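You operate a simulated robot arm through the tools that you are given. There is no shell and no other tool.

You run a simulated robot arm. Do the job below in one go: nothing can be reset, and whatever is moved stays where it is left.

## Task
Pump the sump down into the green band and latch the pump again.
Fine: brass race tap open to pump, shut after. Where these are worked on the way, their far stop is far enough and under half their travel is too little: brass race tap.
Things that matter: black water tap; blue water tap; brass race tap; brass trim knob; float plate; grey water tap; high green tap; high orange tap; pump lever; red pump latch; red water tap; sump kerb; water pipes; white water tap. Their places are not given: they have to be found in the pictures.

The check looks at the end state, three seconds after you hand in, the way a careful person would. Anything else that was tipped, shoved, dropped, spilled or broken makes it a failure.

## Robot
A 7-joint arm with a two-finger parallel gripper, fixed in place. Base frame: the origin is on the floor under the middle of its stand, x ahead of it, y to its left, z up. Readings come in m, degrees, newtons and seconds.
With the tool pointing down near the work surface it reaches from about 0.18 to 0.62 m from the base axis. Its first joint turns from -66.0 to 66.0 degrees. Payload 1.57 kg.
The TCP is the grasp point between the finger pads, 0.03 m short of the fingertips. In the tool frame z runs along the fingers and y along their closing line. The gripper opens to 0.11 m. The fingers are 0.024 m wide and 0.012 m thick; the gripper's body (0.048 by 0.112 m) begins 0.078 m behind the TCP.
Orientation is told as [roll, pitch, yaw] about the base's x, y, z axes, in that order, counted from this pose: with the fingers straight down and closing along the base's y, the tool's x points along the base's -x, its y along +y and its z along -z.

## Interface
- The arm moves only by the tool nudge_tool. Its argument "series" is a list of rows, each a list of 7 numbers: the turn, a rotation vector about the tool's x, y, z in units of 6 degrees (1.0 is 6 degrees), then the shift along the tool's x, y, z in units of 50 mm (1.0 is 50 mm), then the closure in counts, from 0 (fully open) to 255 (shut). In form: [[rx, ry, rz, x, y, z, fingers], ...]. A call has 1 to 20 rows; each row shifts and turns the commanded pose from where the row before left it, along the tool's axes as they then stand. A call with a number of a shift or a turn outside -1 to 1 is refused whole. Each row takes 0.2 s and may step no farther than 0.05 m and 8.6 degrees from the row before; otherwise, or with a gripper value out of range, the whole call is refused. Where a pose cannot be reached the arm comes as near as it can. A force on the tool above 90 N (or 10 N above the force at the start of the call, whichever is more), or a blocked arm, ends the call early, and 0.2 s more pass. Each finger travels about 0.108 m/s and halts on what it meets, pressing with about 43 N; the grip force reading is that of the motor and also rises with nothing between the fingers. The clock runs only during rows and for 0.2 s after the last one: add rows that do not move to give the fingers time. The reply holds the time, the measured pose of the TCP, the force on the tool along the base axes, the opening and the grip force, in the units named above and with some noise, with the torque about the TCP (base axes, N m) and any sound that the robot's microphone picked up, and new pictures: "views" is both (left out), scene, wrist or none.
- Cameras (640 x 400 px; columns grow to the right, rows downward): "scene" is fixed at [0.171, -0.3744, 1.4062]; the picture's right is [0.88, -0.47, 0.00], its down [-0.24, -0.46, -0.86] and it looks along [0.40, 0.76, -0.52] (base axes); focal length 296 px, centre (320, 200). "wrist" rides on the gripper at [0.07, 0.016, -0.141] in the tool frame; the picture's right is [-0.23, 0.97, 0.00], its down [-0.86, -0.20, -0.48] and it looks along [-0.47, -0.11, 0.88] (tool axes); focal length 222 px, centre (320, 200).
- probe_pixels(camera, pixels): for up to 12 pixels [column, row] of the newest picture of that camera ("zoom" is the newest enlarged one), the place [x, y, z] in the base frame of the surface seen there, good to about 0.002 m, but the place of the scene camera against the robot may be out by one fixed shift of up to 0.025 m in any direction. The clock stands still meanwhile.
- zoom(camera, box): a new picture of the part [left, top, right, bottom] of that camera's present view, enlarged. The clock stands still meanwhile.
- hand_in(): hands the job in; it is judged then, once.

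Open the gripper and draw the arm clear of the work before you hand the job in, unless the task says otherwise.

The tools are called after "Call:" by a JSON object that holds its "op" and its "data". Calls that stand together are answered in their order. nudge_tool: Moves the arm, as the interface text tells. Its arguments: {"type":"object","properties":{"series":{"type":"array"},"views":{"type":"string","enum":["both","scene","wrist","none"]}},"required":["series"]} The other tools are called the same way: probe_pixels (camera, pixels) gives the place of the surface under pixels of a picture; zoom (camera, box) takes an enlarged picture of a part of a camera's view; hand_in () hands the job in.

At the start:

```text
time_s: 0.0
tcp_pos: [0.2835, 0.1938, 1.2635]
orientation: [0.0, -0.1, -0.1]
wrist_force: [-0.4, 0.3, -0.5]
ft_torque: [0.0, 0.01, 0.03]
grip_width: 0.1101
finger_force: 0.1
```

scene: 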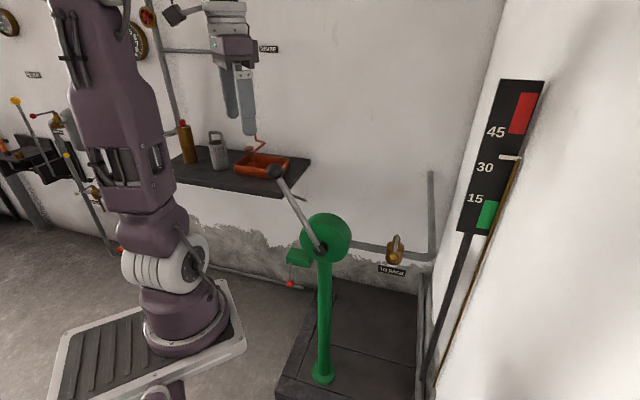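
wrist: 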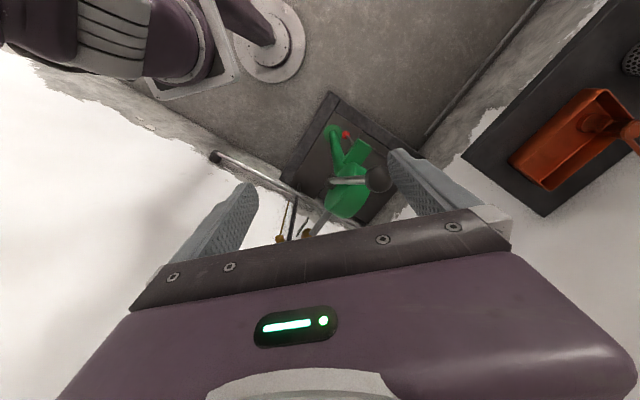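

The scene shows a green pump at about (325,240) with its lever up to (275,172), a brass tap at (395,250) with a label, a red latch near (290,284), and a float gauge at (500,160). I zoom in on these parts first.

Call:
{"op": "zoom", "data": {"camera": "scene", "box": [240, 150, 440, 300]}}

Call:
{"op": "zoom", "data": {"camera": "scene", "box": [420, 60, 580, 260]}}

Call:
{"op": "zoom", "data": {"camera": "scene", "box": [0, 0, 320, 200]}}

Call:
{"op": "zoom", "data": {"camera": "wrist", "box": [240, 80, 460, 260]}}

```text
2.67 times, centred on (340, 225) of scene
```

zoom: 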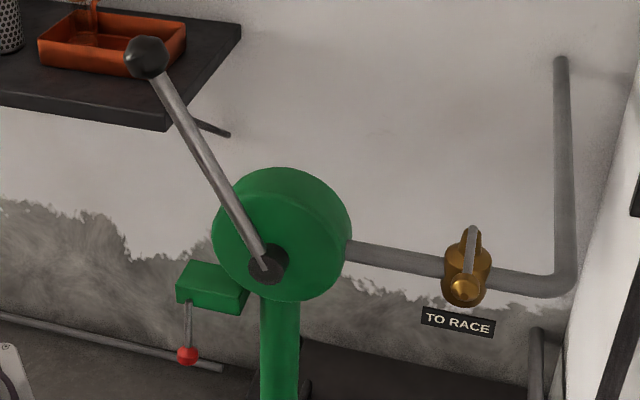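

```text
2.00 times, centred on (500, 160) of scene
```

zoom: 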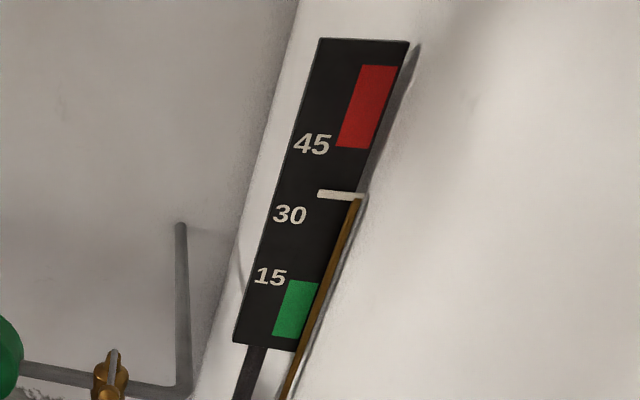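

```text
2.00 times, centred on (160, 100) of scene
```

zoom: 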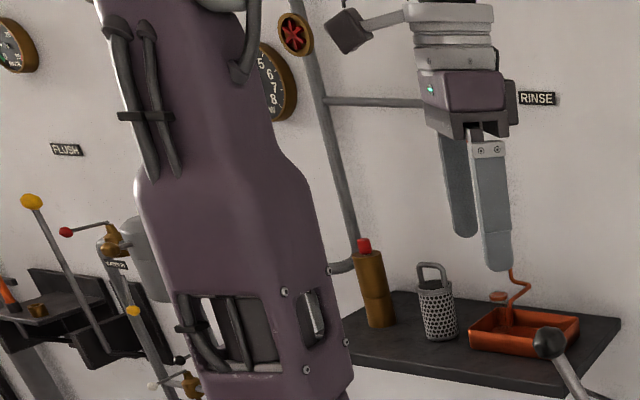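

```text
2.22 times, centred on (350, 170) of wrist
```

zoom: 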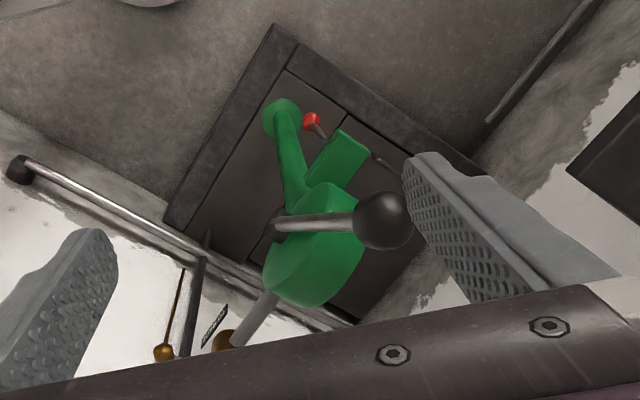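

The latch is a red ball on a short rod hanging from the green box, at zoom pixel (187,355); the tap is the brass body with a grey handle. I probe these in the scene view for positions.

Call:
{"op": "probe_pixels", "data": {"camera": "scene", "pixels": [[275, 171], [300, 210], [322, 246], [325, 230], [290, 284], [310, 262], [291, 263], [394, 258], [397, 241], [323, 372], [431, 175], [430, 255]]}}

Call:
{"op": "probe_pixels", "data": {"camera": "wrist", "pixels": [[376, 179], [346, 181], [347, 134], [352, 152], [338, 131], [345, 203], [316, 230], [213, 156], [280, 238], [306, 233]]}}

Call:
{"op": "probe_pixels", "data": {"camera": "scene", "pixels": [[510, 157], [490, 200], [484, 228], [517, 160], [445, 370], [500, 80], [460, 232], [300, 350], [400, 300], [260, 165], [219, 150], [188, 150]]}}

```text
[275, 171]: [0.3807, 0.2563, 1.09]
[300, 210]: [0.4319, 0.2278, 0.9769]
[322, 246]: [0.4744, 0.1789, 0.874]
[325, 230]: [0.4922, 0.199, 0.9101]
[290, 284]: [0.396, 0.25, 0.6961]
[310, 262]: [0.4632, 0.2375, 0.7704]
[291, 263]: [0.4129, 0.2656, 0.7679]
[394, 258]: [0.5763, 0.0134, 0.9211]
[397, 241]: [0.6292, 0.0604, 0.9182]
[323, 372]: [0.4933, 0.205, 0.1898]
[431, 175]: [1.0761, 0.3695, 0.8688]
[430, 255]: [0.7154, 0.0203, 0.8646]
```

```text
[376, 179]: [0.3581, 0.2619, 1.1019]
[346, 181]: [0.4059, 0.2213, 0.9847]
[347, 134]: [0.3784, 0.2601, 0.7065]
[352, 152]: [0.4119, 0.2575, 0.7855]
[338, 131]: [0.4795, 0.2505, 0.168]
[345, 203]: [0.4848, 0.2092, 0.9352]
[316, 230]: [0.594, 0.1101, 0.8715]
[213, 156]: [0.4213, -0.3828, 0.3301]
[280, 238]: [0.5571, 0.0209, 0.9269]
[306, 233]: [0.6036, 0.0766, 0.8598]
```

```text
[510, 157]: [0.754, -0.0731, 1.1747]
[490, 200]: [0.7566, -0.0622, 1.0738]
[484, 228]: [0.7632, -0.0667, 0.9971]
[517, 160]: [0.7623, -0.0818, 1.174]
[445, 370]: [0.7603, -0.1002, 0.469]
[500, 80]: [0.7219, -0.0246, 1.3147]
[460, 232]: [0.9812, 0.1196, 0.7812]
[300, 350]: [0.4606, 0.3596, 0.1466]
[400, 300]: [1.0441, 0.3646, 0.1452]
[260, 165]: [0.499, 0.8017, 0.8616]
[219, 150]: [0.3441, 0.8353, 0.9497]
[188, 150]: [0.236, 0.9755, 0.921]
```

Comparing ball and latch as seen by both cameras, the scene camera is out by roughly (+0.019, +0.003, -0.005) m. I lower the hand on the base side of the lever to see the latch from nearer.

Call:
{"op": "nudge_tool", "data": {"series": [[0, 0, 0, 0.21, 0.087, 0.88, 0], [0, 0, 0, 0.21, 0.087, 0.88, 0], [0, 0, 0, 0.21, 0.087, 0.88, 0], [0, 0, 0, 0.21, 0.087, 0.88, 0], [0, 0, 0, 0.21, 0.087, 0.88, 0], [0, 0, 0, 0.21, 0.087, 0.88, 0]], "views": "both"}}

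```text
time_s: 1.4
tcp_pos: [0.2195, 0.2207, 0.9993]
orientation: [-0.1, 0.0, 0.0]
wrist_force: [0.3, -0.3, -0.4]
ft_torque: [-0.01, -0.02, 0.0]
grip_width: 0.1101
finger_force: 0.0
```

scene: 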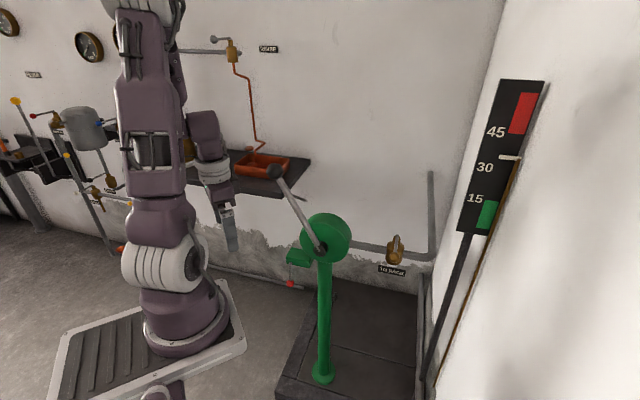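
wrist: 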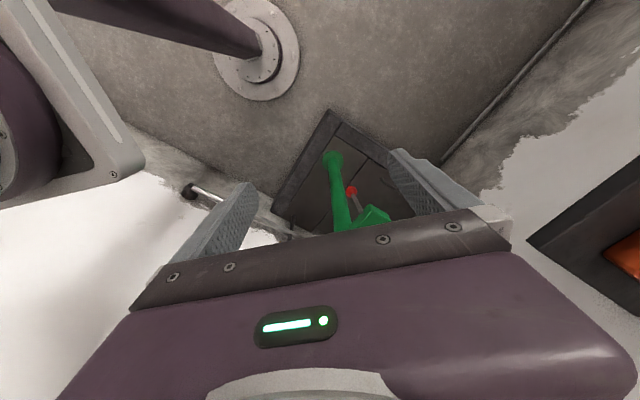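

The arm is now out of the way of the scene view of the shelf; the latch ball is at scene (290,284) and wrist (352,191). I zoom closely on the latch, the tap and the gauge.

Call:
{"op": "zoom", "data": {"camera": "scene", "box": [270, 235, 350, 295]}}

Call:
{"op": "zoom", "data": {"camera": "scene", "box": [365, 225, 445, 285]}}

Call:
{"op": "zoom", "data": {"camera": "wrist", "box": [310, 140, 410, 240]}}

Call:
{"op": "zoom", "data": {"camera": "scene", "box": [460, 70, 560, 240]}}

Call:
{"op": "zoom", "data": {"camera": "scene", "box": [0, 0, 320, 270]}}

```text
6.67 times, centred on (310, 265) of scene
```

zoom: 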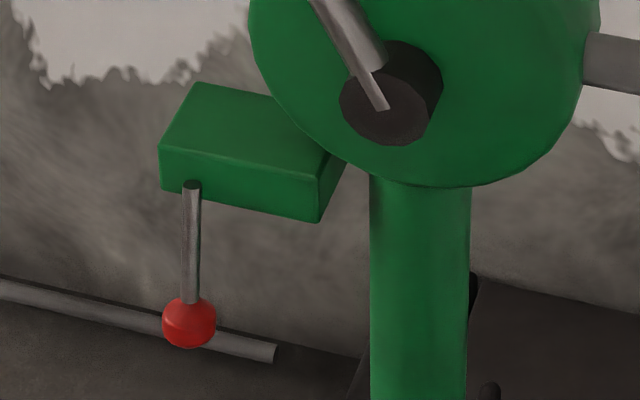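

```text
6.67 times, centred on (405, 255) of scene
```

zoom: 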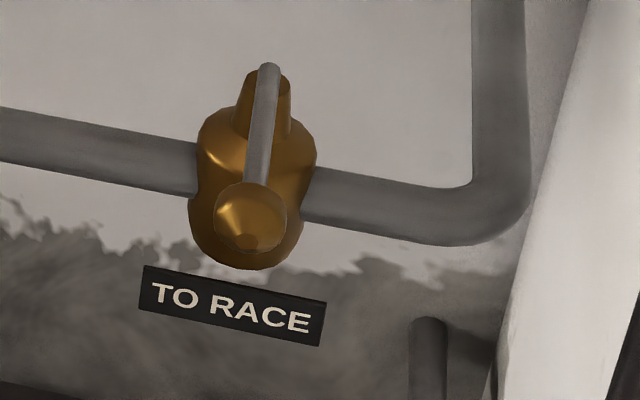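

```text
4.00 times, centred on (360, 190) of wrist
```

zoom: 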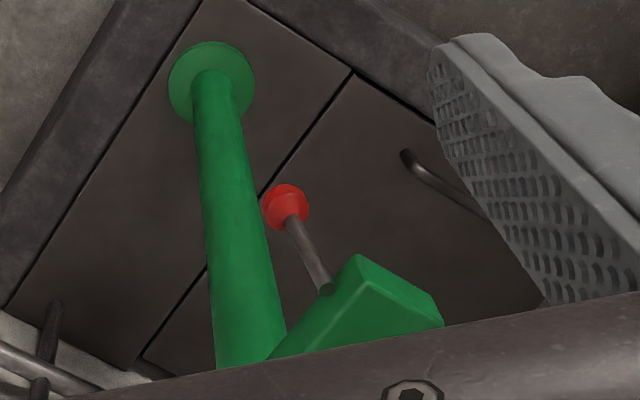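

```text
2.35 times, centred on (510, 155) of scene
```

zoom: 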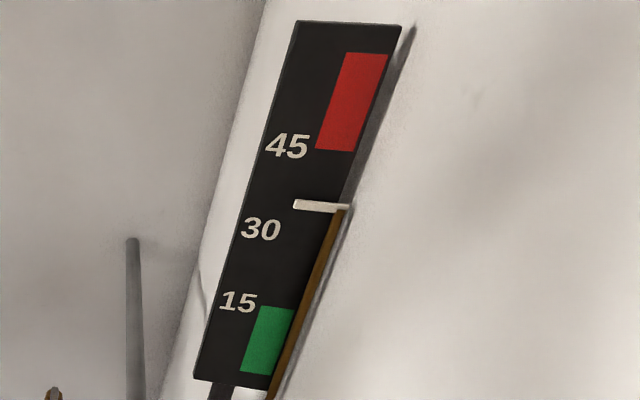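

```text
1.48 times, centred on (160, 135) of scene
```

zoom: 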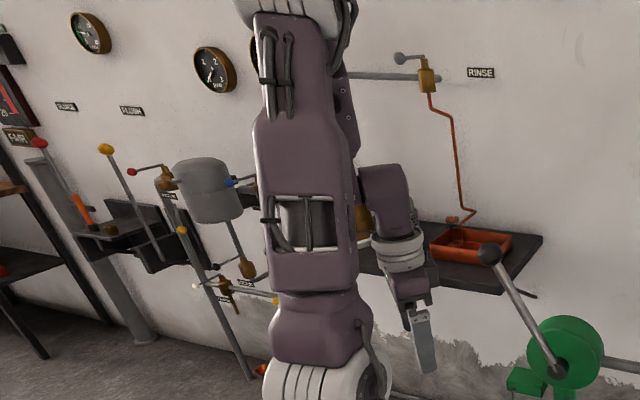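

The latch rod drops from the robot-side bottom edge of the green box (wrist zoom rod from (325,285) to ball (286,205)), and the tap's lever runs from the body to a brass ball nearest the robot. I probe finely in both views to fix positions.

Call:
{"op": "probe_pixels", "data": {"camera": "wrist", "pixels": [[352, 190], [349, 188], [356, 194], [357, 201], [360, 207], [361, 205], [376, 208], [387, 213], [345, 220], [332, 162], [340, 215], [371, 182]]}}

Call:
{"op": "probe_pixels", "data": {"camera": "scene", "pixels": [[290, 283], [294, 270], [294, 264], [290, 256], [290, 262], [310, 267], [311, 260], [297, 248], [304, 251], [317, 251], [340, 260], [345, 225]]}}

Call:
{"op": "probe_pixels", "data": {"camera": "scene", "pixels": [[396, 253], [398, 245], [398, 235], [398, 238], [404, 250], [392, 247], [375, 246], [360, 244], [415, 254], [425, 255], [384, 265], [404, 273]]}}

```text
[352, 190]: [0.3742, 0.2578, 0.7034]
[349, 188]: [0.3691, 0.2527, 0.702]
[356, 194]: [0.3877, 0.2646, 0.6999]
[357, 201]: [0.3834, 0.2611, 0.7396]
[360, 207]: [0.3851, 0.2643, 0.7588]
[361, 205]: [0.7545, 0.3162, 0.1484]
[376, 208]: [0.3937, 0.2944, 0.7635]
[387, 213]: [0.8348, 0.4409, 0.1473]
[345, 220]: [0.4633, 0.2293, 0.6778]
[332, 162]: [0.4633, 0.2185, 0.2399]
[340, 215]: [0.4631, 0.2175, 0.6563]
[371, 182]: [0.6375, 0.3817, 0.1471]
```

```text
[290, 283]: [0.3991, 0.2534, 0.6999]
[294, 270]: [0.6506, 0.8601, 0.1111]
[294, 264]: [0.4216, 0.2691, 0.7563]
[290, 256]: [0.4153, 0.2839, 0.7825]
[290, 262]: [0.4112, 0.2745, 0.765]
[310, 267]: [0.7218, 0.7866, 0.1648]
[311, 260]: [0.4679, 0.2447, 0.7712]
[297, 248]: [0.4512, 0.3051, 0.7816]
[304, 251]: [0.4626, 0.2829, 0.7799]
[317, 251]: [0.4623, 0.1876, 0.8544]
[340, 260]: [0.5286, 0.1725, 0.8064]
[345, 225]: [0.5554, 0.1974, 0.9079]
```

```text
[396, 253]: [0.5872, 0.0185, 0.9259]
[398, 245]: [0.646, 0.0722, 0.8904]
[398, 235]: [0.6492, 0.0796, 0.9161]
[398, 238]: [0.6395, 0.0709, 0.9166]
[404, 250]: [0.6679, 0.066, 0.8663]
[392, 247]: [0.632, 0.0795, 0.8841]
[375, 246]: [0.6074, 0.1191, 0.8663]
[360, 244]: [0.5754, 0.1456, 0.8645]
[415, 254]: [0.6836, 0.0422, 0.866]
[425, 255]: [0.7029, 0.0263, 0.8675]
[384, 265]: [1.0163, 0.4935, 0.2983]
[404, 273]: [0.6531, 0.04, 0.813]
```

Tap pivot works out near (0.633,0.083), its brass ball near (0.565,0.017,0.918); latch ball centre is near (0.381,0.259,0.690), rod rising to the box's robot-side lower edge. I turn the hand by 47° yaw so it can approach the latch square on from the robot side, then look.

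Call:
{"op": "nudge_tool", "data": {"series": [[0, 0, -0.98, 0, 0, 0, 110], [0, 0, -0.98, 0, 0, 0, 110], [0, 0, -0.98, 0, 0, 0, 110], [0, 0, -0.98, 0, 0, 0, 110], [0, 0, -0.98, 0, 0, 0, 110], [0, 0, -0.98, 0, 0, 0, 110], [0, 0, -0.98, 0, 0, 0, 110], [0, 0, -0.98, 0, 0, 0, 110]], "views": "both"}}

```text
time_s: 3.2
tcp_pos: [0.2202, 0.221, 1.0003]
orientation: [0.0, 0.0, 47.2]
wrist_force: [0.7, 0.3, 0.8]
ft_torque: [-0.02, -0.02, -0.04]
grip_width: 0.0628
finger_force: 0.0
```

scene: 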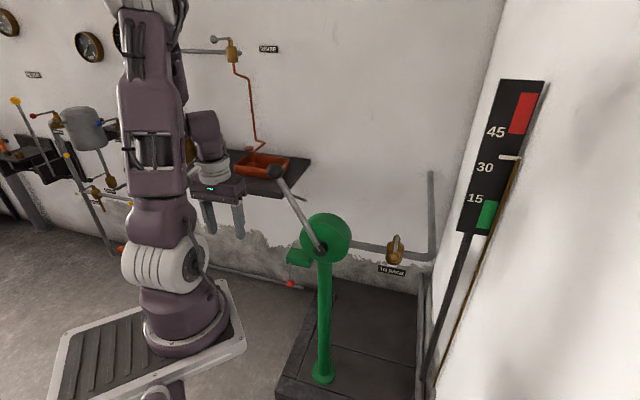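
wrist: 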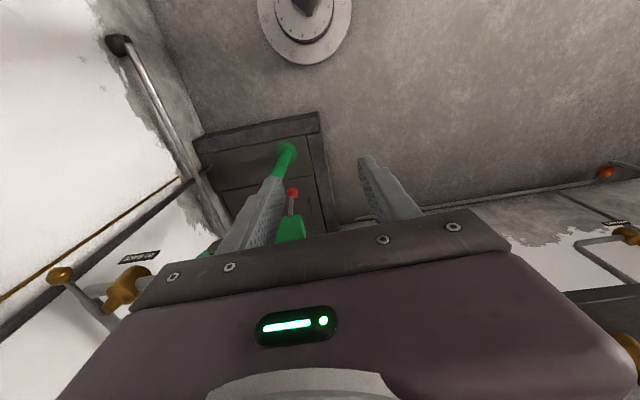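

The hand is now at yaw 47.2°, and the wrist view shows the race tap's brass ball at (60,275) with its lever going to about (105,318) and its body at (125,288). I probe these, then tilt the hand.

Call:
{"op": "probe_pixels", "data": {"camera": "wrist", "pixels": [[60, 275], [75, 288], [90, 303], [105, 318], [118, 293], [130, 283], [146, 270], [290, 191], [292, 200], [290, 225], [297, 224], [283, 222]]}}

Call:
{"op": "zoom", "data": {"camera": "wrist", "box": [0, 220, 200, 345]}}

Call:
{"op": "zoom", "data": {"camera": "wrist", "box": [240, 130, 340, 250]}}

```text
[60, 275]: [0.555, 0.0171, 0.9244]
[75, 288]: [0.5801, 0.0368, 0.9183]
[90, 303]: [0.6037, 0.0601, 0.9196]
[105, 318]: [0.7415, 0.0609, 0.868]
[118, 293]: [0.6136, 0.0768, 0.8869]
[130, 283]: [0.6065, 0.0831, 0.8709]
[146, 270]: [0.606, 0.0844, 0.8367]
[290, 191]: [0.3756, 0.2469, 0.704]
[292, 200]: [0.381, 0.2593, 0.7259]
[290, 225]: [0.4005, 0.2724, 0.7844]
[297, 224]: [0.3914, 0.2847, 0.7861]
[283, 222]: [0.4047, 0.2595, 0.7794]
```

```text
3.20 times, centred on (100, 282) of wrist
```

zoom: 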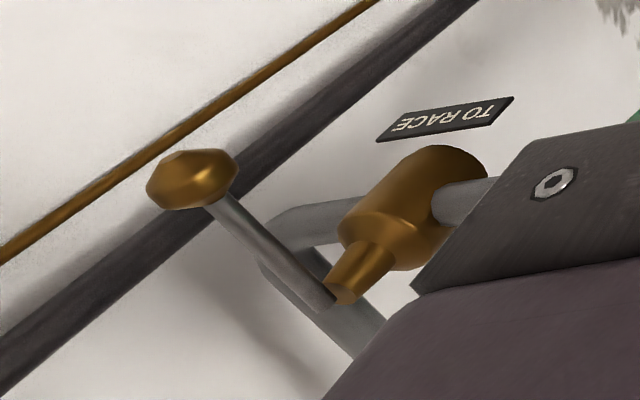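

```text
3.33 times, centred on (290, 190) of wrist
```

zoom: 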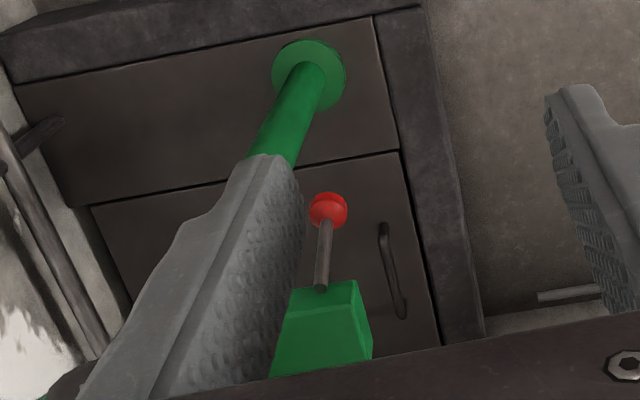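

The tap's ball centre is about (0.565,0.014,0.919) with its lever pivot near (0.62,0.075). I move the hand out to about (0.29,0.16,0.88), clear of the lever plane, and tilt it 48° so the fingers point toward the pump and downward.

Call:
{"op": "nudge_tool", "data": {"series": [[0, 0, 0, -0.015, -0.464, 0.6, 110], [0, 0, 0, -0.015, -0.464, 0.6, 110], [0, 0, 0, -0.015, -0.464, 0.6, 110], [0, 0, 0, -0.015, -0.464, 0.6, 110], [0, -1, 0, 0, 0, 0, 110], [0, -1, 0, 0, 0, 0, 110], [0, -1, 0, 0, 0, 0, 110], [0, -1, 0, 0, 0, 0, 110], [0, -1, 0, 0, 0, 0, 110], [0, -1, 0, 0, 0, 0, 110], [0, -1, 0, 0, 0, 0, 110], [0, -1, 0, 0, 0, 0, 110]], "views": "both"}}

```text
time_s: 5.8
tcp_pos: [0.2875, 0.1628, 0.869]
orientation: [0.2, -10.4, 47.8]
wrist_force: [0.4, -0.6, -0.4]
ft_torque: [-0.02, 0.01, -0.02]
grip_width: 0.0628
finger_force: 0.0
out of reach, approached as far as the arm can: row 6, 7, 8, 9, 10, 11, 12
```

scene: 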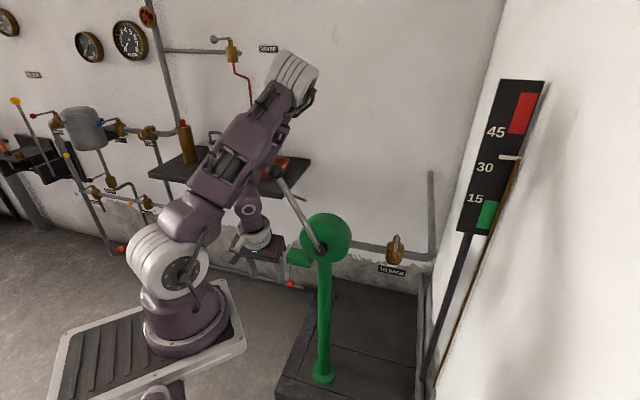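
wrist: 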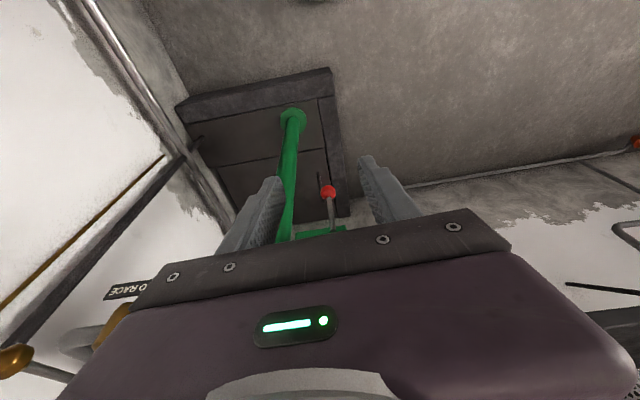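

The arm stopped near a 10° tilt, being too folded here; its elbow now leans out at scene (295,70). Before continuing I probe where the elbow and forearm are relative to the lever ball.

Call:
{"op": "probe_pixels", "data": {"camera": "scene", "pixels": [[300, 62], [280, 95], [262, 130], [240, 160], [272, 170], [205, 200], [250, 205], [260, 240], [275, 160], [250, 180], [308, 85], [180, 240]]}}

Call:
{"op": "nudge_tool", "data": {"series": [[0, 0, 0, 0, 0, 0, 110]], "views": "none"}}

```text
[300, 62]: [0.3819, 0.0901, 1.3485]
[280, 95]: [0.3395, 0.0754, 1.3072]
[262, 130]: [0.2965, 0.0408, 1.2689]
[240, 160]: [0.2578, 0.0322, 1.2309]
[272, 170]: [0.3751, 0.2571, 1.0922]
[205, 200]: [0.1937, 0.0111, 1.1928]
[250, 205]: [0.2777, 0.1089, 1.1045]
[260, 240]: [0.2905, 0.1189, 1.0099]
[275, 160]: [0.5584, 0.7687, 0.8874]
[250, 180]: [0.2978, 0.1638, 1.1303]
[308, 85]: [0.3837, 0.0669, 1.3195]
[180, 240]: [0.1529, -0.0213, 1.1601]
```

```text
time_s: 6.2
tcp_pos: [0.2871, 0.1632, 0.8686]
orientation: [0.2, -10.5, 47.7]
wrist_force: [0.2, -0.3, -0.6]
ft_torque: [-0.02, 0.01, 0.01]
grip_width: 0.0624
finger_force: 0.0
```

The shoulder is up at about z 1.16, so the arm is over-folded here; lower down it will be able to tilt more. I test with one small back-tilt row whether the commanded tilt was kept or clamped.

Call:
{"op": "nudge_tool", "data": {"series": [[0, 0.5, 0, 0, 0, 0, 110]], "views": "none"}}

```text
time_s: 6.6
tcp_pos: [0.2876, 0.1615, 0.8693]
orientation: [0.1, -7.5, 47.7]
wrist_force: [-0.6, -1.3, -0.1]
ft_torque: [0.01, -0.02, -0.03]
grip_width: 0.0626
finger_force: 0.1
```

Commands clamp to the reached pose (tilt now 7.5°). I go down to about (0.32,0.195,0.76) in front of the latch and tilt 30° more, stopping short of it.

Call:
{"op": "nudge_tool", "data": {"series": [[0, 0, 0, -0.16, 0, 0.57, 110], [0, 0, 0, -0.16, 0, 0.57, 110], [0, 0, 0, -0.16, 0, 0.57, 110], [0, 0, 0, -0.16, 0, 0.57, 110], [0, -1, 0, 0, 0, 0, 110], [0, -1, 0, 0, 0, 0, 110], [0, -1, 0, 0, 0, 0, 110], [0, -1, 0, 0, 0, 0, 110], [0, -1, 0, 0, 0, 0, 110]], "views": "both"}}

```text
time_s: 8.6
tcp_pos: [0.3176, 0.1987, 0.7593]
orientation: [0.2, -31.5, 47.5]
wrist_force: [0.0, 0.2, -0.1]
ft_torque: [0.02, 0.03, -0.03]
grip_width: 0.0623
finger_force: 0.1
out of reach, approached as far as the arm can: row 9
```

scene: 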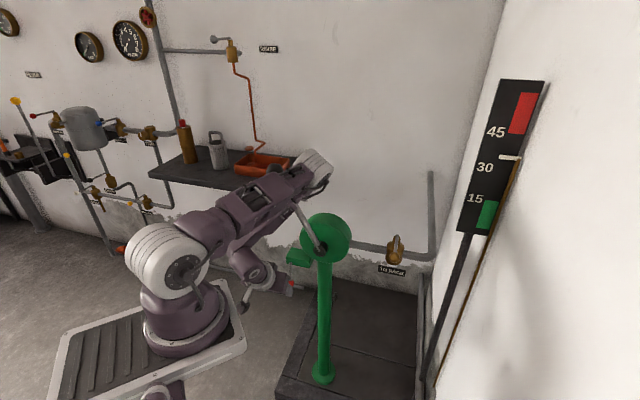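
wrist: 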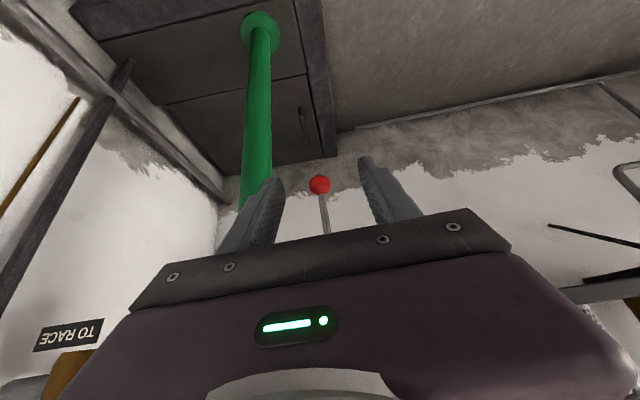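

The elbow at scene (315,170) now covers the lever ball in view, so I must check how close it is to the lever. I probe the arm and lever points.

Call:
{"op": "probe_pixels", "data": {"camera": "scene", "pixels": [[315, 170], [325, 180], [300, 180], [285, 195], [270, 210], [297, 205], [305, 220], [312, 230], [290, 160], [312, 152], [250, 260], [318, 195]]}}

Call:
{"op": "zoom", "data": {"camera": "scene", "box": [220, 130, 380, 310]}}

Call:
{"op": "zoom", "data": {"camera": "wrist", "box": [260, 150, 380, 250]}}

Call:
{"op": "probe_pixels", "data": {"camera": "wrist", "pixels": [[320, 184], [316, 184], [324, 186], [324, 200], [325, 215], [327, 228], [262, 200], [250, 203], [269, 185]]}}

```text
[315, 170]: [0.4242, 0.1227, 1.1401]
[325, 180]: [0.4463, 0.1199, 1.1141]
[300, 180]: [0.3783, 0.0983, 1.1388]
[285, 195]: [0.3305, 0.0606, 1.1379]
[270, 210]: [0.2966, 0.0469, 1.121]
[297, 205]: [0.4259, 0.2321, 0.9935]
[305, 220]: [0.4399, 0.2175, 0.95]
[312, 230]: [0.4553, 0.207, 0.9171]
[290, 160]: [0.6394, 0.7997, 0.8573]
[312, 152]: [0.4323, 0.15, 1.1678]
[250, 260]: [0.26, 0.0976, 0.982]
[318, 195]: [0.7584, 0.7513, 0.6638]
```

```text
2.22 times, centred on (300, 220) of scene
```

zoom: 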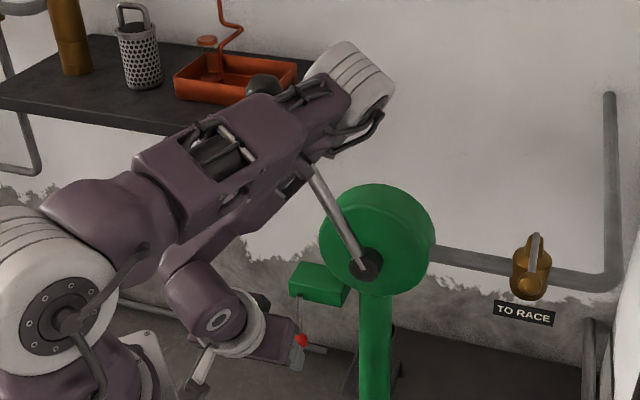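

```text
4.00 times, centred on (320, 200) of wrist
```

zoom: 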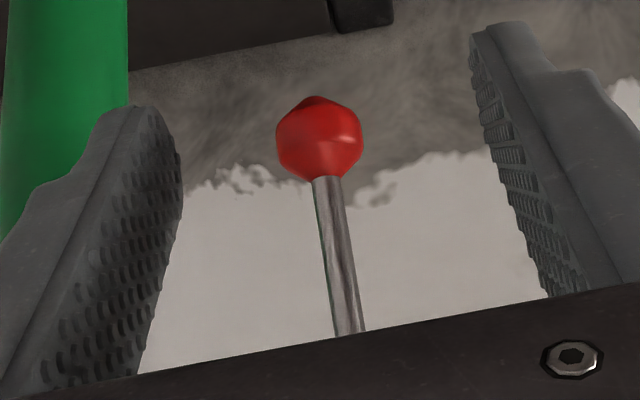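

```text
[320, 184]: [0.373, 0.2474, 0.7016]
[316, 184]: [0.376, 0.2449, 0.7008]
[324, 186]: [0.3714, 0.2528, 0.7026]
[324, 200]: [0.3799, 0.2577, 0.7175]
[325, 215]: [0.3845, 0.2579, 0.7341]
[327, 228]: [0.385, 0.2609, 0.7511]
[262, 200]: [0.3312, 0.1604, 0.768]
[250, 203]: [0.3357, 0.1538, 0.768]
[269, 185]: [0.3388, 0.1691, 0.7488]
```

The elbow is only a few centimetres from the lever ball, and reaching the latch from this side would push the arm into the lever. I back out to the right, straighten the hand and rise above the lever, so I can come at the latch from its left side instead.

Call:
{"op": "nudge_tool", "data": {"series": [[0, 0.9, 0, 0.19, -0.555, -0.4, 110], [0, 0.9, 0, 0.15, -0.555, -0.4, 110], [0, 0.9, 0, 0.1, -0.555, -0.4, 110], [0, 0.9, 0, 0, 0, 0, 110], [0, 0.9, 0, 0, 0, 0, 110], [0, 0.75, 0, 0, 0, 0, 110]], "views": "both"}}

```text
time_s: 10.0
tcp_pos: [0.3499, 0.1075, 0.8041]
orientation: [0.0, 0.0, 47.7]
wrist_force: [-0.8, 0.0, 0.7]
ft_torque: [-0.03, -0.02, -0.01]
grip_width: 0.0626
finger_force: 0.2
```

scene: 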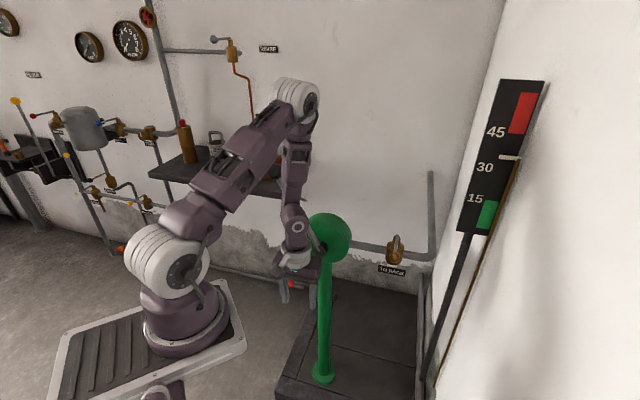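
wrist: 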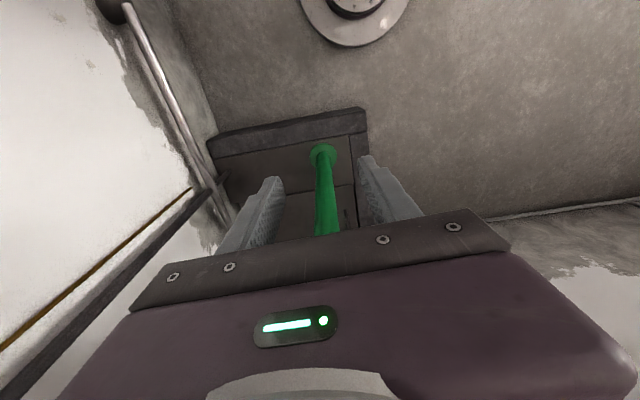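

The hand is upright at (0.35,0.108,0.804), clear of the lever. I rise to about z 1.2 while turning the yaw back, then swing to the left of the lever ball, above its height.

Call:
{"op": "nudge_tool", "data": {"series": [[0, 0, 1, 0, 0, -0.9, 110], [0, 0, 1, 0, 0, -0.9, 110], [0, 0, 1, 0, 0, -0.9, 110], [0, 0, 1, 0, 0, -0.9, 110], [0, 0, 1, 0, 0, -0.9, 110], [0, 0, 1, 0, 0, -0.9, 110], [0, 0, 1, 0, 0, -0.9, 110], [0, 0, 1, 0, 0, -0.9, 110], [0, 0, 0, 0, 0, -0.9, 110]], "views": "none"}}

```text
time_s: 12.0
tcp_pos: [0.349, 0.1075, 1.21]
orientation: [0.1, 0.1, -0.5]
wrist_force: [0.4, 0.5, 0.0]
ft_torque: [0.0, 0.0, -0.02]
grip_width: 0.0626
finger_force: 0.1
```

At (0.349,0.108,1.21) with yaw 0. I shift to about (0.22,0.34,1.21), left of the lever ball and above it, then take pictures.

Call:
{"op": "nudge_tool", "data": {"series": [[0, 0, 0, 0.43, 0.775, 0, 110], [0, 0, 0, 0.43, 0.775, 0, 110], [0, 0, 0, 0.43, 0.775, 0, 110], [0, 0, 0, 0.43, 0.775, 0, 110], [0, 0, 0, 0.43, 0.775, 0, 110], [0, 0, 0, 0.43, 0.775, 0, 110]], "views": "both"}}

```text
time_s: 13.4
tcp_pos: [0.2214, 0.3413, 1.2097]
orientation: [0.0, 0.1, -0.3]
wrist_force: [0.9, -0.3, -0.6]
ft_torque: [-0.03, 0.01, -0.01]
grip_width: 0.0626
finger_force: 0.1
```

scene: 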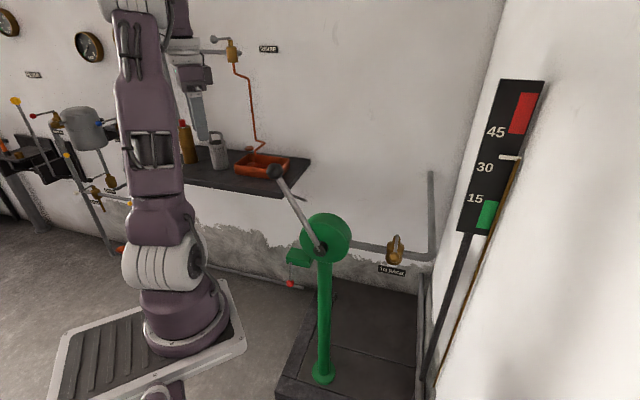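
wrist: 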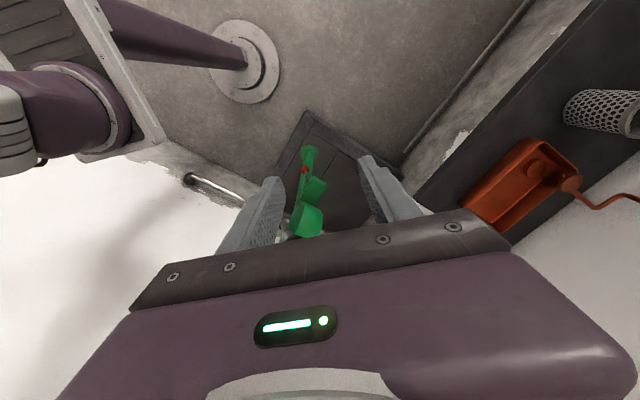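

Lever unmoved (ball at scene (275,171)). I turn the yaw to -43° while descending left of the lever, so that the hand can then tilt under toward the latch from its left side.

Call:
{"op": "nudge_tool", "data": {"series": [[0, 0, 0.89, 0, 0, 0.7, 110], [0, 0, 0.89, 0, 0, 0.7, 110], [0, 0, 0.89, 0, 0, 0.7, 110], [0, 0, 0.89, 0, 0, 0.7, 110], [0, 0, 0.89, 0, 0, 0.7, 110], [0, 0, 0.89, 0, 0, 0.7, 110], [0, 0, 0.89, 0, 0, 0.7, 110], [0, 0, 0.89, 0, 0, 0.7, 110]], "views": "both"}}

```text
time_s: 15.2
tcp_pos: [0.2218, 0.3411, 0.9288]
orientation: [-0.1, 0.2, -43.0]
wrist_force: [0.0, -0.5, 0.2]
ft_torque: [0.04, -0.02, 0.01]
grip_width: 0.0628
finger_force: 0.0
```

scene: 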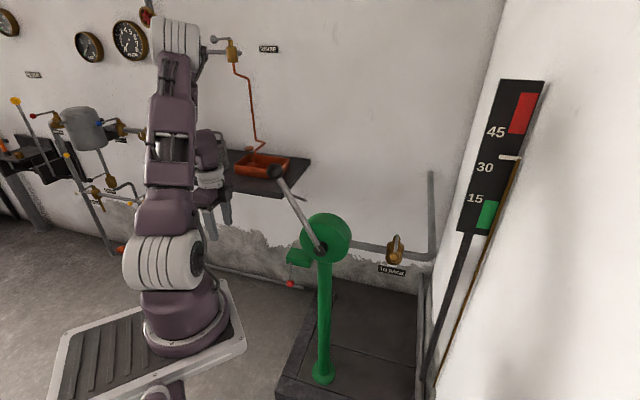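
wrist: 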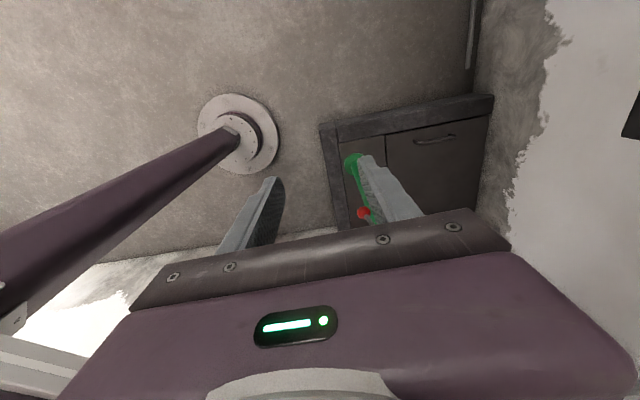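

Yaw is -43° and the latch ball shows at wrist (363,213). I now lower and tilt the hand 48° together so the wrist descends left of the lever, ending near (0.33,0.305,0.77).

Call:
{"op": "nudge_tool", "data": {"series": [[0, -1, 0, -0.24, 0.122, 0.41, 110], [0, -1, 0, -0.196, 0.122, 0.436, 110], [0, -1, 0, -0.15, 0.122, 0.454, 110], [0, -1, 0, -0.1, 0.122, 0.468, 110], [0, -1, 0, -0.052, 0.122, 0.475, 110], [0, -1, 0, 0, 0.122, 0.478, 110], [0, -1, 0, 0.048, 0.122, 0.475, 110], [0, -1, 0, 0.097, 0.122, 0.468, 110]], "views": "both"}}

```text
time_s: 17.0
tcp_pos: [0.3643, 0.3357, 0.7818]
orientation: [-0.4, -47.9, -42.8]
wrist_force: [0.4, 0.0, -0.3]
ft_torque: [-0.02, -0.02, -0.02]
grip_width: 0.0626
finger_force: 0.0
out of reach, approached as far as the arm can: row 3, 4, 5, 6, 7
```

scene: 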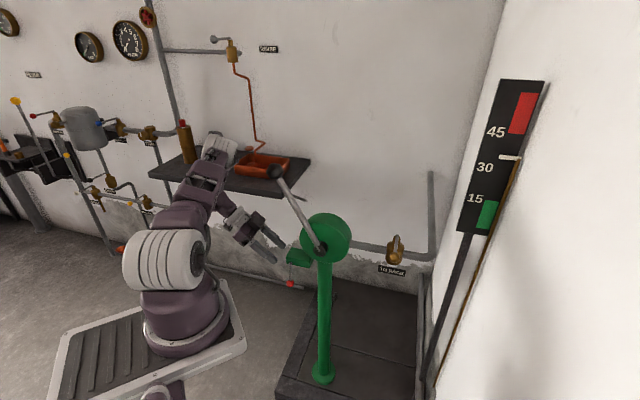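
wrist: 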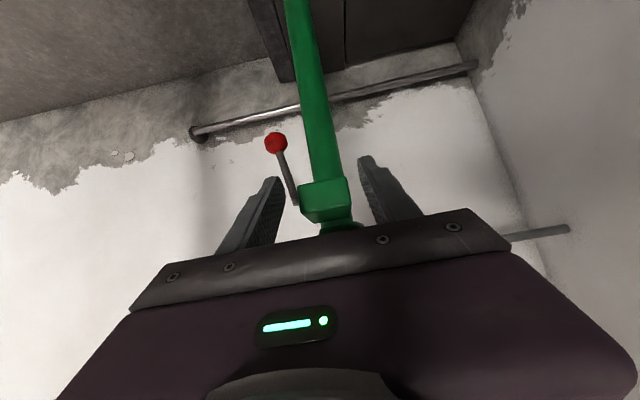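

The hand reached (0.364,0.336,0.782) with 48° tilt; the latch ball is at wrist (276,142), rod up to (296,203), box at (324,198). I probe these to get their positions from this near view.

Call:
{"op": "probe_pixels", "data": {"camera": "wrist", "pixels": [[276, 142], [270, 142], [282, 142], [285, 165], [291, 185], [296, 201], [302, 186], [344, 180], [301, 200], [324, 200], [347, 210], [336, 218]]}}

Call:
{"op": "zoom", "data": {"camera": "wrist", "box": [240, 110, 400, 240]}}

Call:
{"op": "zoom", "data": {"camera": "scene", "box": [180, 130, 340, 300]}}

```text
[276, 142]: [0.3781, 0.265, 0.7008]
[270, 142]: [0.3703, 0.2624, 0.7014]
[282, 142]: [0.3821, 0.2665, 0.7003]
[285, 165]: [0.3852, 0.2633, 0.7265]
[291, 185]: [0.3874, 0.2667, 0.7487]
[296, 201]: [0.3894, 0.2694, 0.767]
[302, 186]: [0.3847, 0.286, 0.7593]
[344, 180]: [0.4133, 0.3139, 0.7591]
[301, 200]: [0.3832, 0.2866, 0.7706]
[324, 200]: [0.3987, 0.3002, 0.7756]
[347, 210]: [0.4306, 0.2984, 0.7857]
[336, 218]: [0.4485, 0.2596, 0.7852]
```

```text
3.08 times, centred on (320, 175) of wrist
```

zoom: 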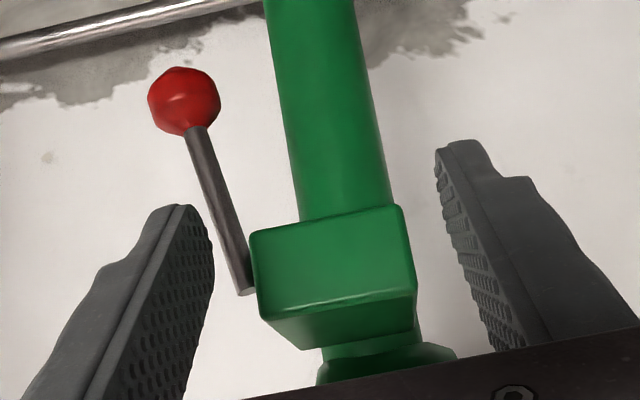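

```text
2.35 times, centred on (260, 215) of scene
```

zoom: 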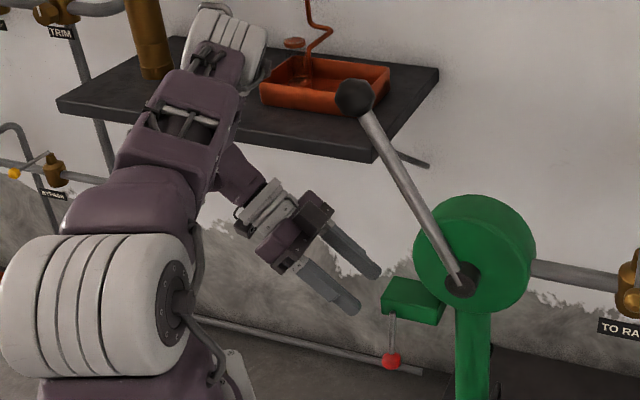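

The rod hangs about 8 mm in front of the box's robot-side face, so it likely swings parallel to that face; the ball centre is about (0.384,0.255,0.692). I shift toward the robot side to line up with the ball, then advance part way along the fingers.

Call:
{"op": "nudge_tool", "data": {"series": [[0, 0, 0, 0.203, -0.462, 0, 110], [0, 0, 0, 0.203, -0.462, 0, 110], [0, 0, 0, 0, 0, 0.55, 110], [0, 0, 0, 0, 0, 0.55, 110]], "views": "both"}}

```text
time_s: 18.0
tcp_pos: [0.3874, 0.317, 0.7348]
orientation: [-0.3, -47.7, -42.8]
wrist_force: [0.6, 0.1, -0.2]
ft_torque: [0.0, 0.0, 0.0]
grip_width: 0.0625
finger_force: 0.2
out of reach, approached as far as the arm can: row 1, 2
```

scene: 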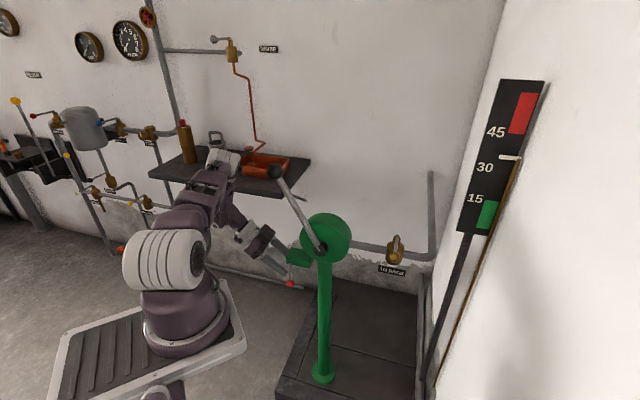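
wrist: 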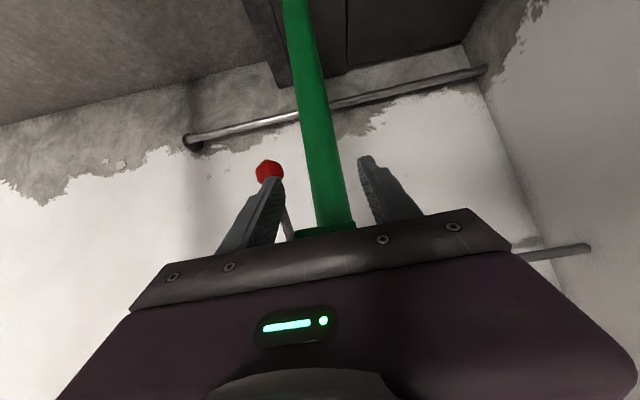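

The sideways shift was blocked by reach, so the near finger is beside the latch rod rather than past it; no contact force is shown. I back off with less tilt (36°) and then shift toward the robot side.

Call:
{"op": "nudge_tool", "data": {"series": [[0, 1, 0, 0, 0, -0.4, 110], [0, 1, 0, 0, 0, -0.3, 110], [0, 0, 0, 0, -0.48, 0, 110], [0, 0, 0, 0, -0.48, 0, 110]], "views": "both"}}

```text
time_s: 19.0
tcp_pos: [0.363, 0.3245, 0.7649]
orientation: [-0.6, -35.8, -42.7]
wrist_force: [0.6, -0.1, -0.8]
ft_torque: [0.01, -0.02, -0.01]
grip_width: 0.0628
finger_force: 0.1
out of reach, approached as far as the arm can: row 3, 4
```

scene: 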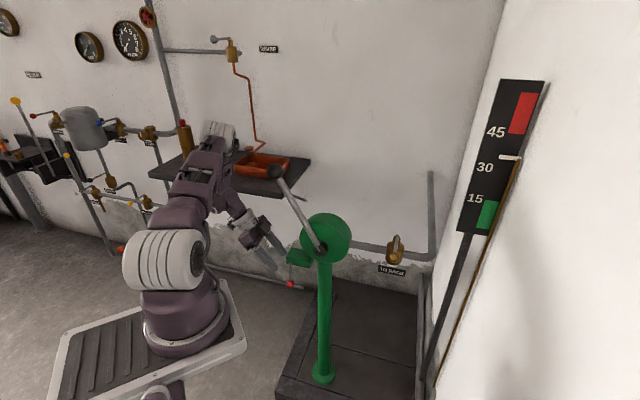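
wrist: 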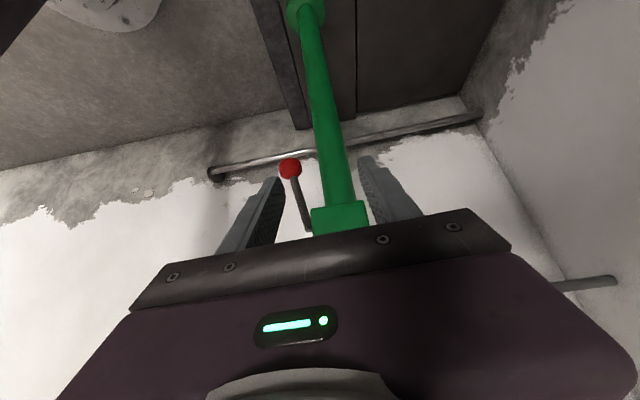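

Shift blocked again by a wrist limit at this yaw; the latch ball is at wrist (290,168), clear of the near finger. I turn the yaw about 18° back (to -25°), add a little tilt, and then shift sideways.

Call:
{"op": "nudge_tool", "data": {"series": [[-0.587, -0.33, -0.809, 0, 0, 0, 110], [-0.587, -0.33, -0.809, 0, 0, 0, 110], [-0.587, -0.33, -0.809, 0, 0, 0, 110], [0, 0, 0, 0.086, -0.36, 0.134, 110], [0, 0, 0, 0.086, -0.36, 0.134, 110], [0, 0, 0, 0.086, -0.36, 0.134, 110]], "views": "both"}}

```text
time_s: 20.4
tcp_pos: [0.3824, 0.3413, 0.762]
orientation: [-1.7, -41.6, -24.0]
wrist_force: [0.5, -0.1, -0.6]
ft_torque: [0.03, 0.0, -0.03]
grip_width: 0.0624
finger_force: 0.1
out of reach, approached as far as the arm can: row 1, 2, 3, 4, 5, 6
```

scene: 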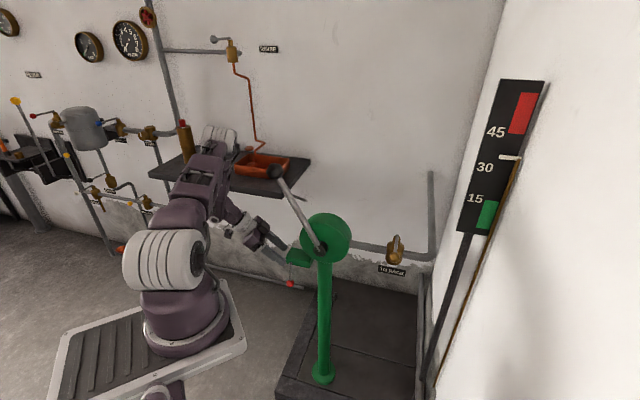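
wrist: 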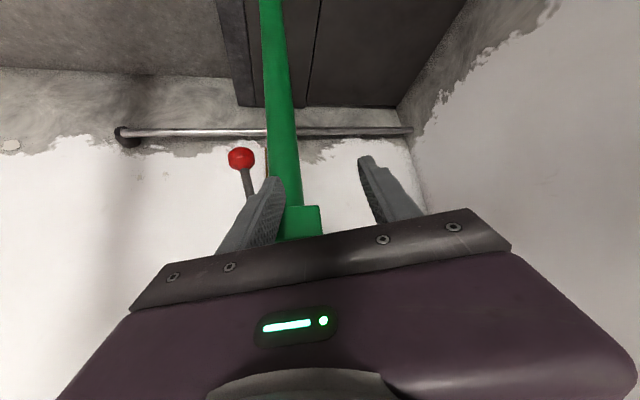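

The first joint's turn limit is what blocks me; pointing the hand along base x (yaw 0) brings the wrist back within range. I lift 60 mm clear of the box while turning the yaw to 0, then shift back and toward the robot side.

Call:
{"op": "nudge_tool", "data": {"series": [[-0.664, 0, -0.748, -0.2, 0, -0.224, 110], [-0.664, 0, -0.748, -0.2, 0, -0.224, 110], [-0.664, 0, -0.748, -0.2, 0, -0.224, 110], [-0.664, 0, -0.748, -0.2, 0, -0.224, 110], [0, 0, 0, 0.28, -0.567, -0.248, 110], [0, 0, 0, 0.28, -0.567, -0.248, 110], [0, 0, 0, 0.28, -0.567, -0.248, 110]], "views": "both"}}

```text
time_s: 22.0
tcp_pos: [0.3317, 0.2659, 0.8248]
orientation: [-1.2, -41.1, -0.2]
wrist_force: [0.5, 0.4, 0.1]
ft_torque: [-0.02, 0.05, 0.02]
grip_width: 0.0627
finger_force: 0.1
out of reach, approached as far as the arm can: row 1, 7
```

scene: 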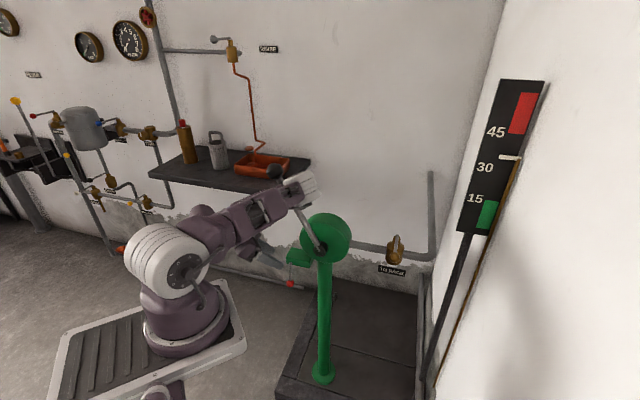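
wrist: 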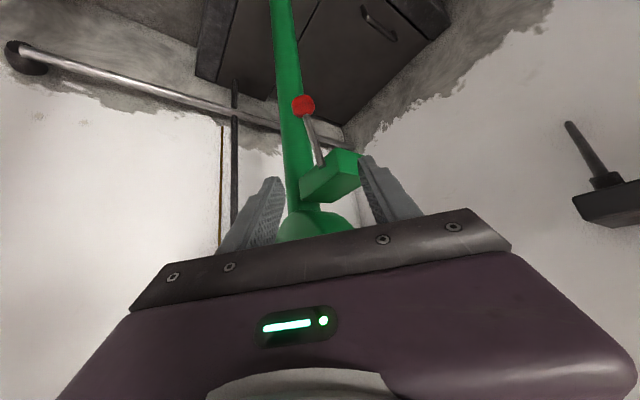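

The arm flopped into a different elbow pose: elbow at scene (300,185), close to the lever. I check the distances before any further motion.

Call:
{"op": "probe_pixels", "data": {"camera": "scene", "pixels": [[300, 185], [310, 190], [275, 170], [285, 200], [260, 210], [240, 220], [307, 215], [312, 228], [303, 177], [225, 225], [258, 248], [297, 203]]}}

Call:
{"op": "zoom", "data": {"camera": "scene", "box": [200, 140, 360, 300]}}

```text
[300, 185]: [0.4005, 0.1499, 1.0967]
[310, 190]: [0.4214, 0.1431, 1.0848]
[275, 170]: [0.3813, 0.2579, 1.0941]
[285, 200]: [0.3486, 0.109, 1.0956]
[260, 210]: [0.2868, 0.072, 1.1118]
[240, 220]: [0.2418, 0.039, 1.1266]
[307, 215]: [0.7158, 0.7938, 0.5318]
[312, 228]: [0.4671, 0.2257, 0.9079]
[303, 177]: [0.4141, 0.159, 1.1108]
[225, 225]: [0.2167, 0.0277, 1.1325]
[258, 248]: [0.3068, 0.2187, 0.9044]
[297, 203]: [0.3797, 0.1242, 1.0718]
```

```text
2.50 times, centred on (280, 220) of scene
```

zoom: 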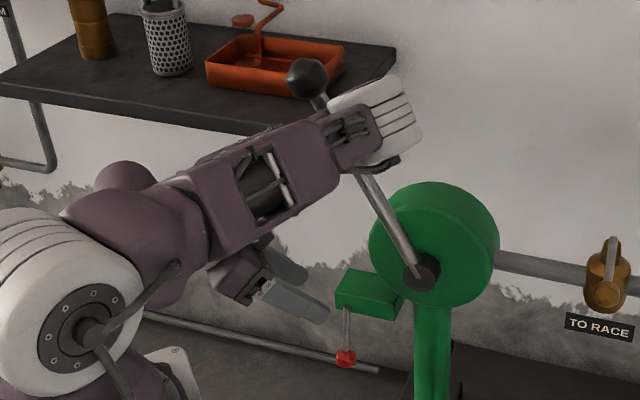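

The lever is still in its place (ball probe unchanged), but the elbow sits just to its right. I move the hand right in small steps with some yaw, which should draw the elbow away from the lever, and check.

Call:
{"op": "nudge_tool", "data": {"series": [[-0.657, 0, -0.754, 0, -0.6, 0, 110], [-0.657, 0, -0.754, 0, -0.6, 0, 110]], "views": "both"}}

```text
time_s: 22.6
tcp_pos: [0.3511, 0.2352, 0.8033]
orientation: [-1.1, -41.1, 11.8]
wrist_force: [-0.1, 0.1, 0.0]
ft_torque: [0.01, 0.04, 0.0]
grip_width: 0.0625
finger_force: 0.1
out of reach, approached as far as the arm can: row 1, 2
```

scene: 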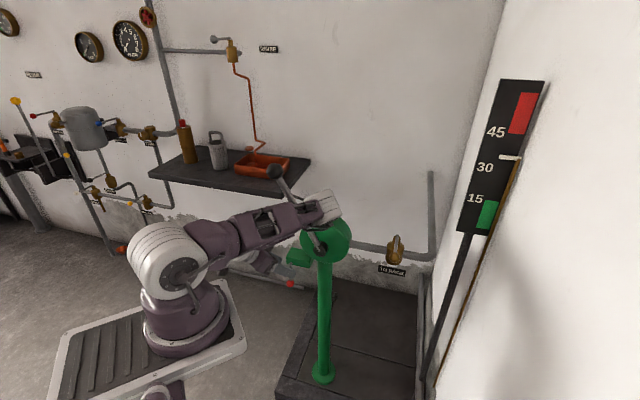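
wrist: 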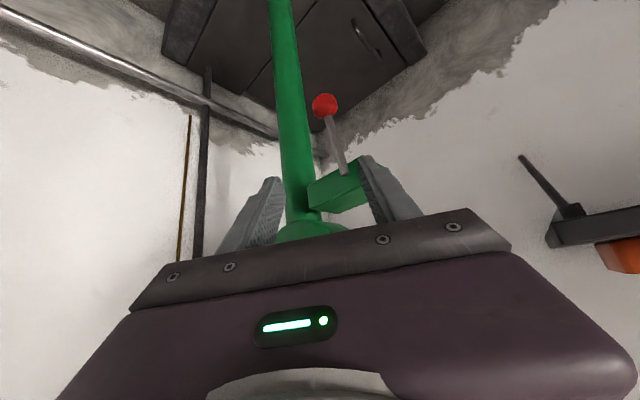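

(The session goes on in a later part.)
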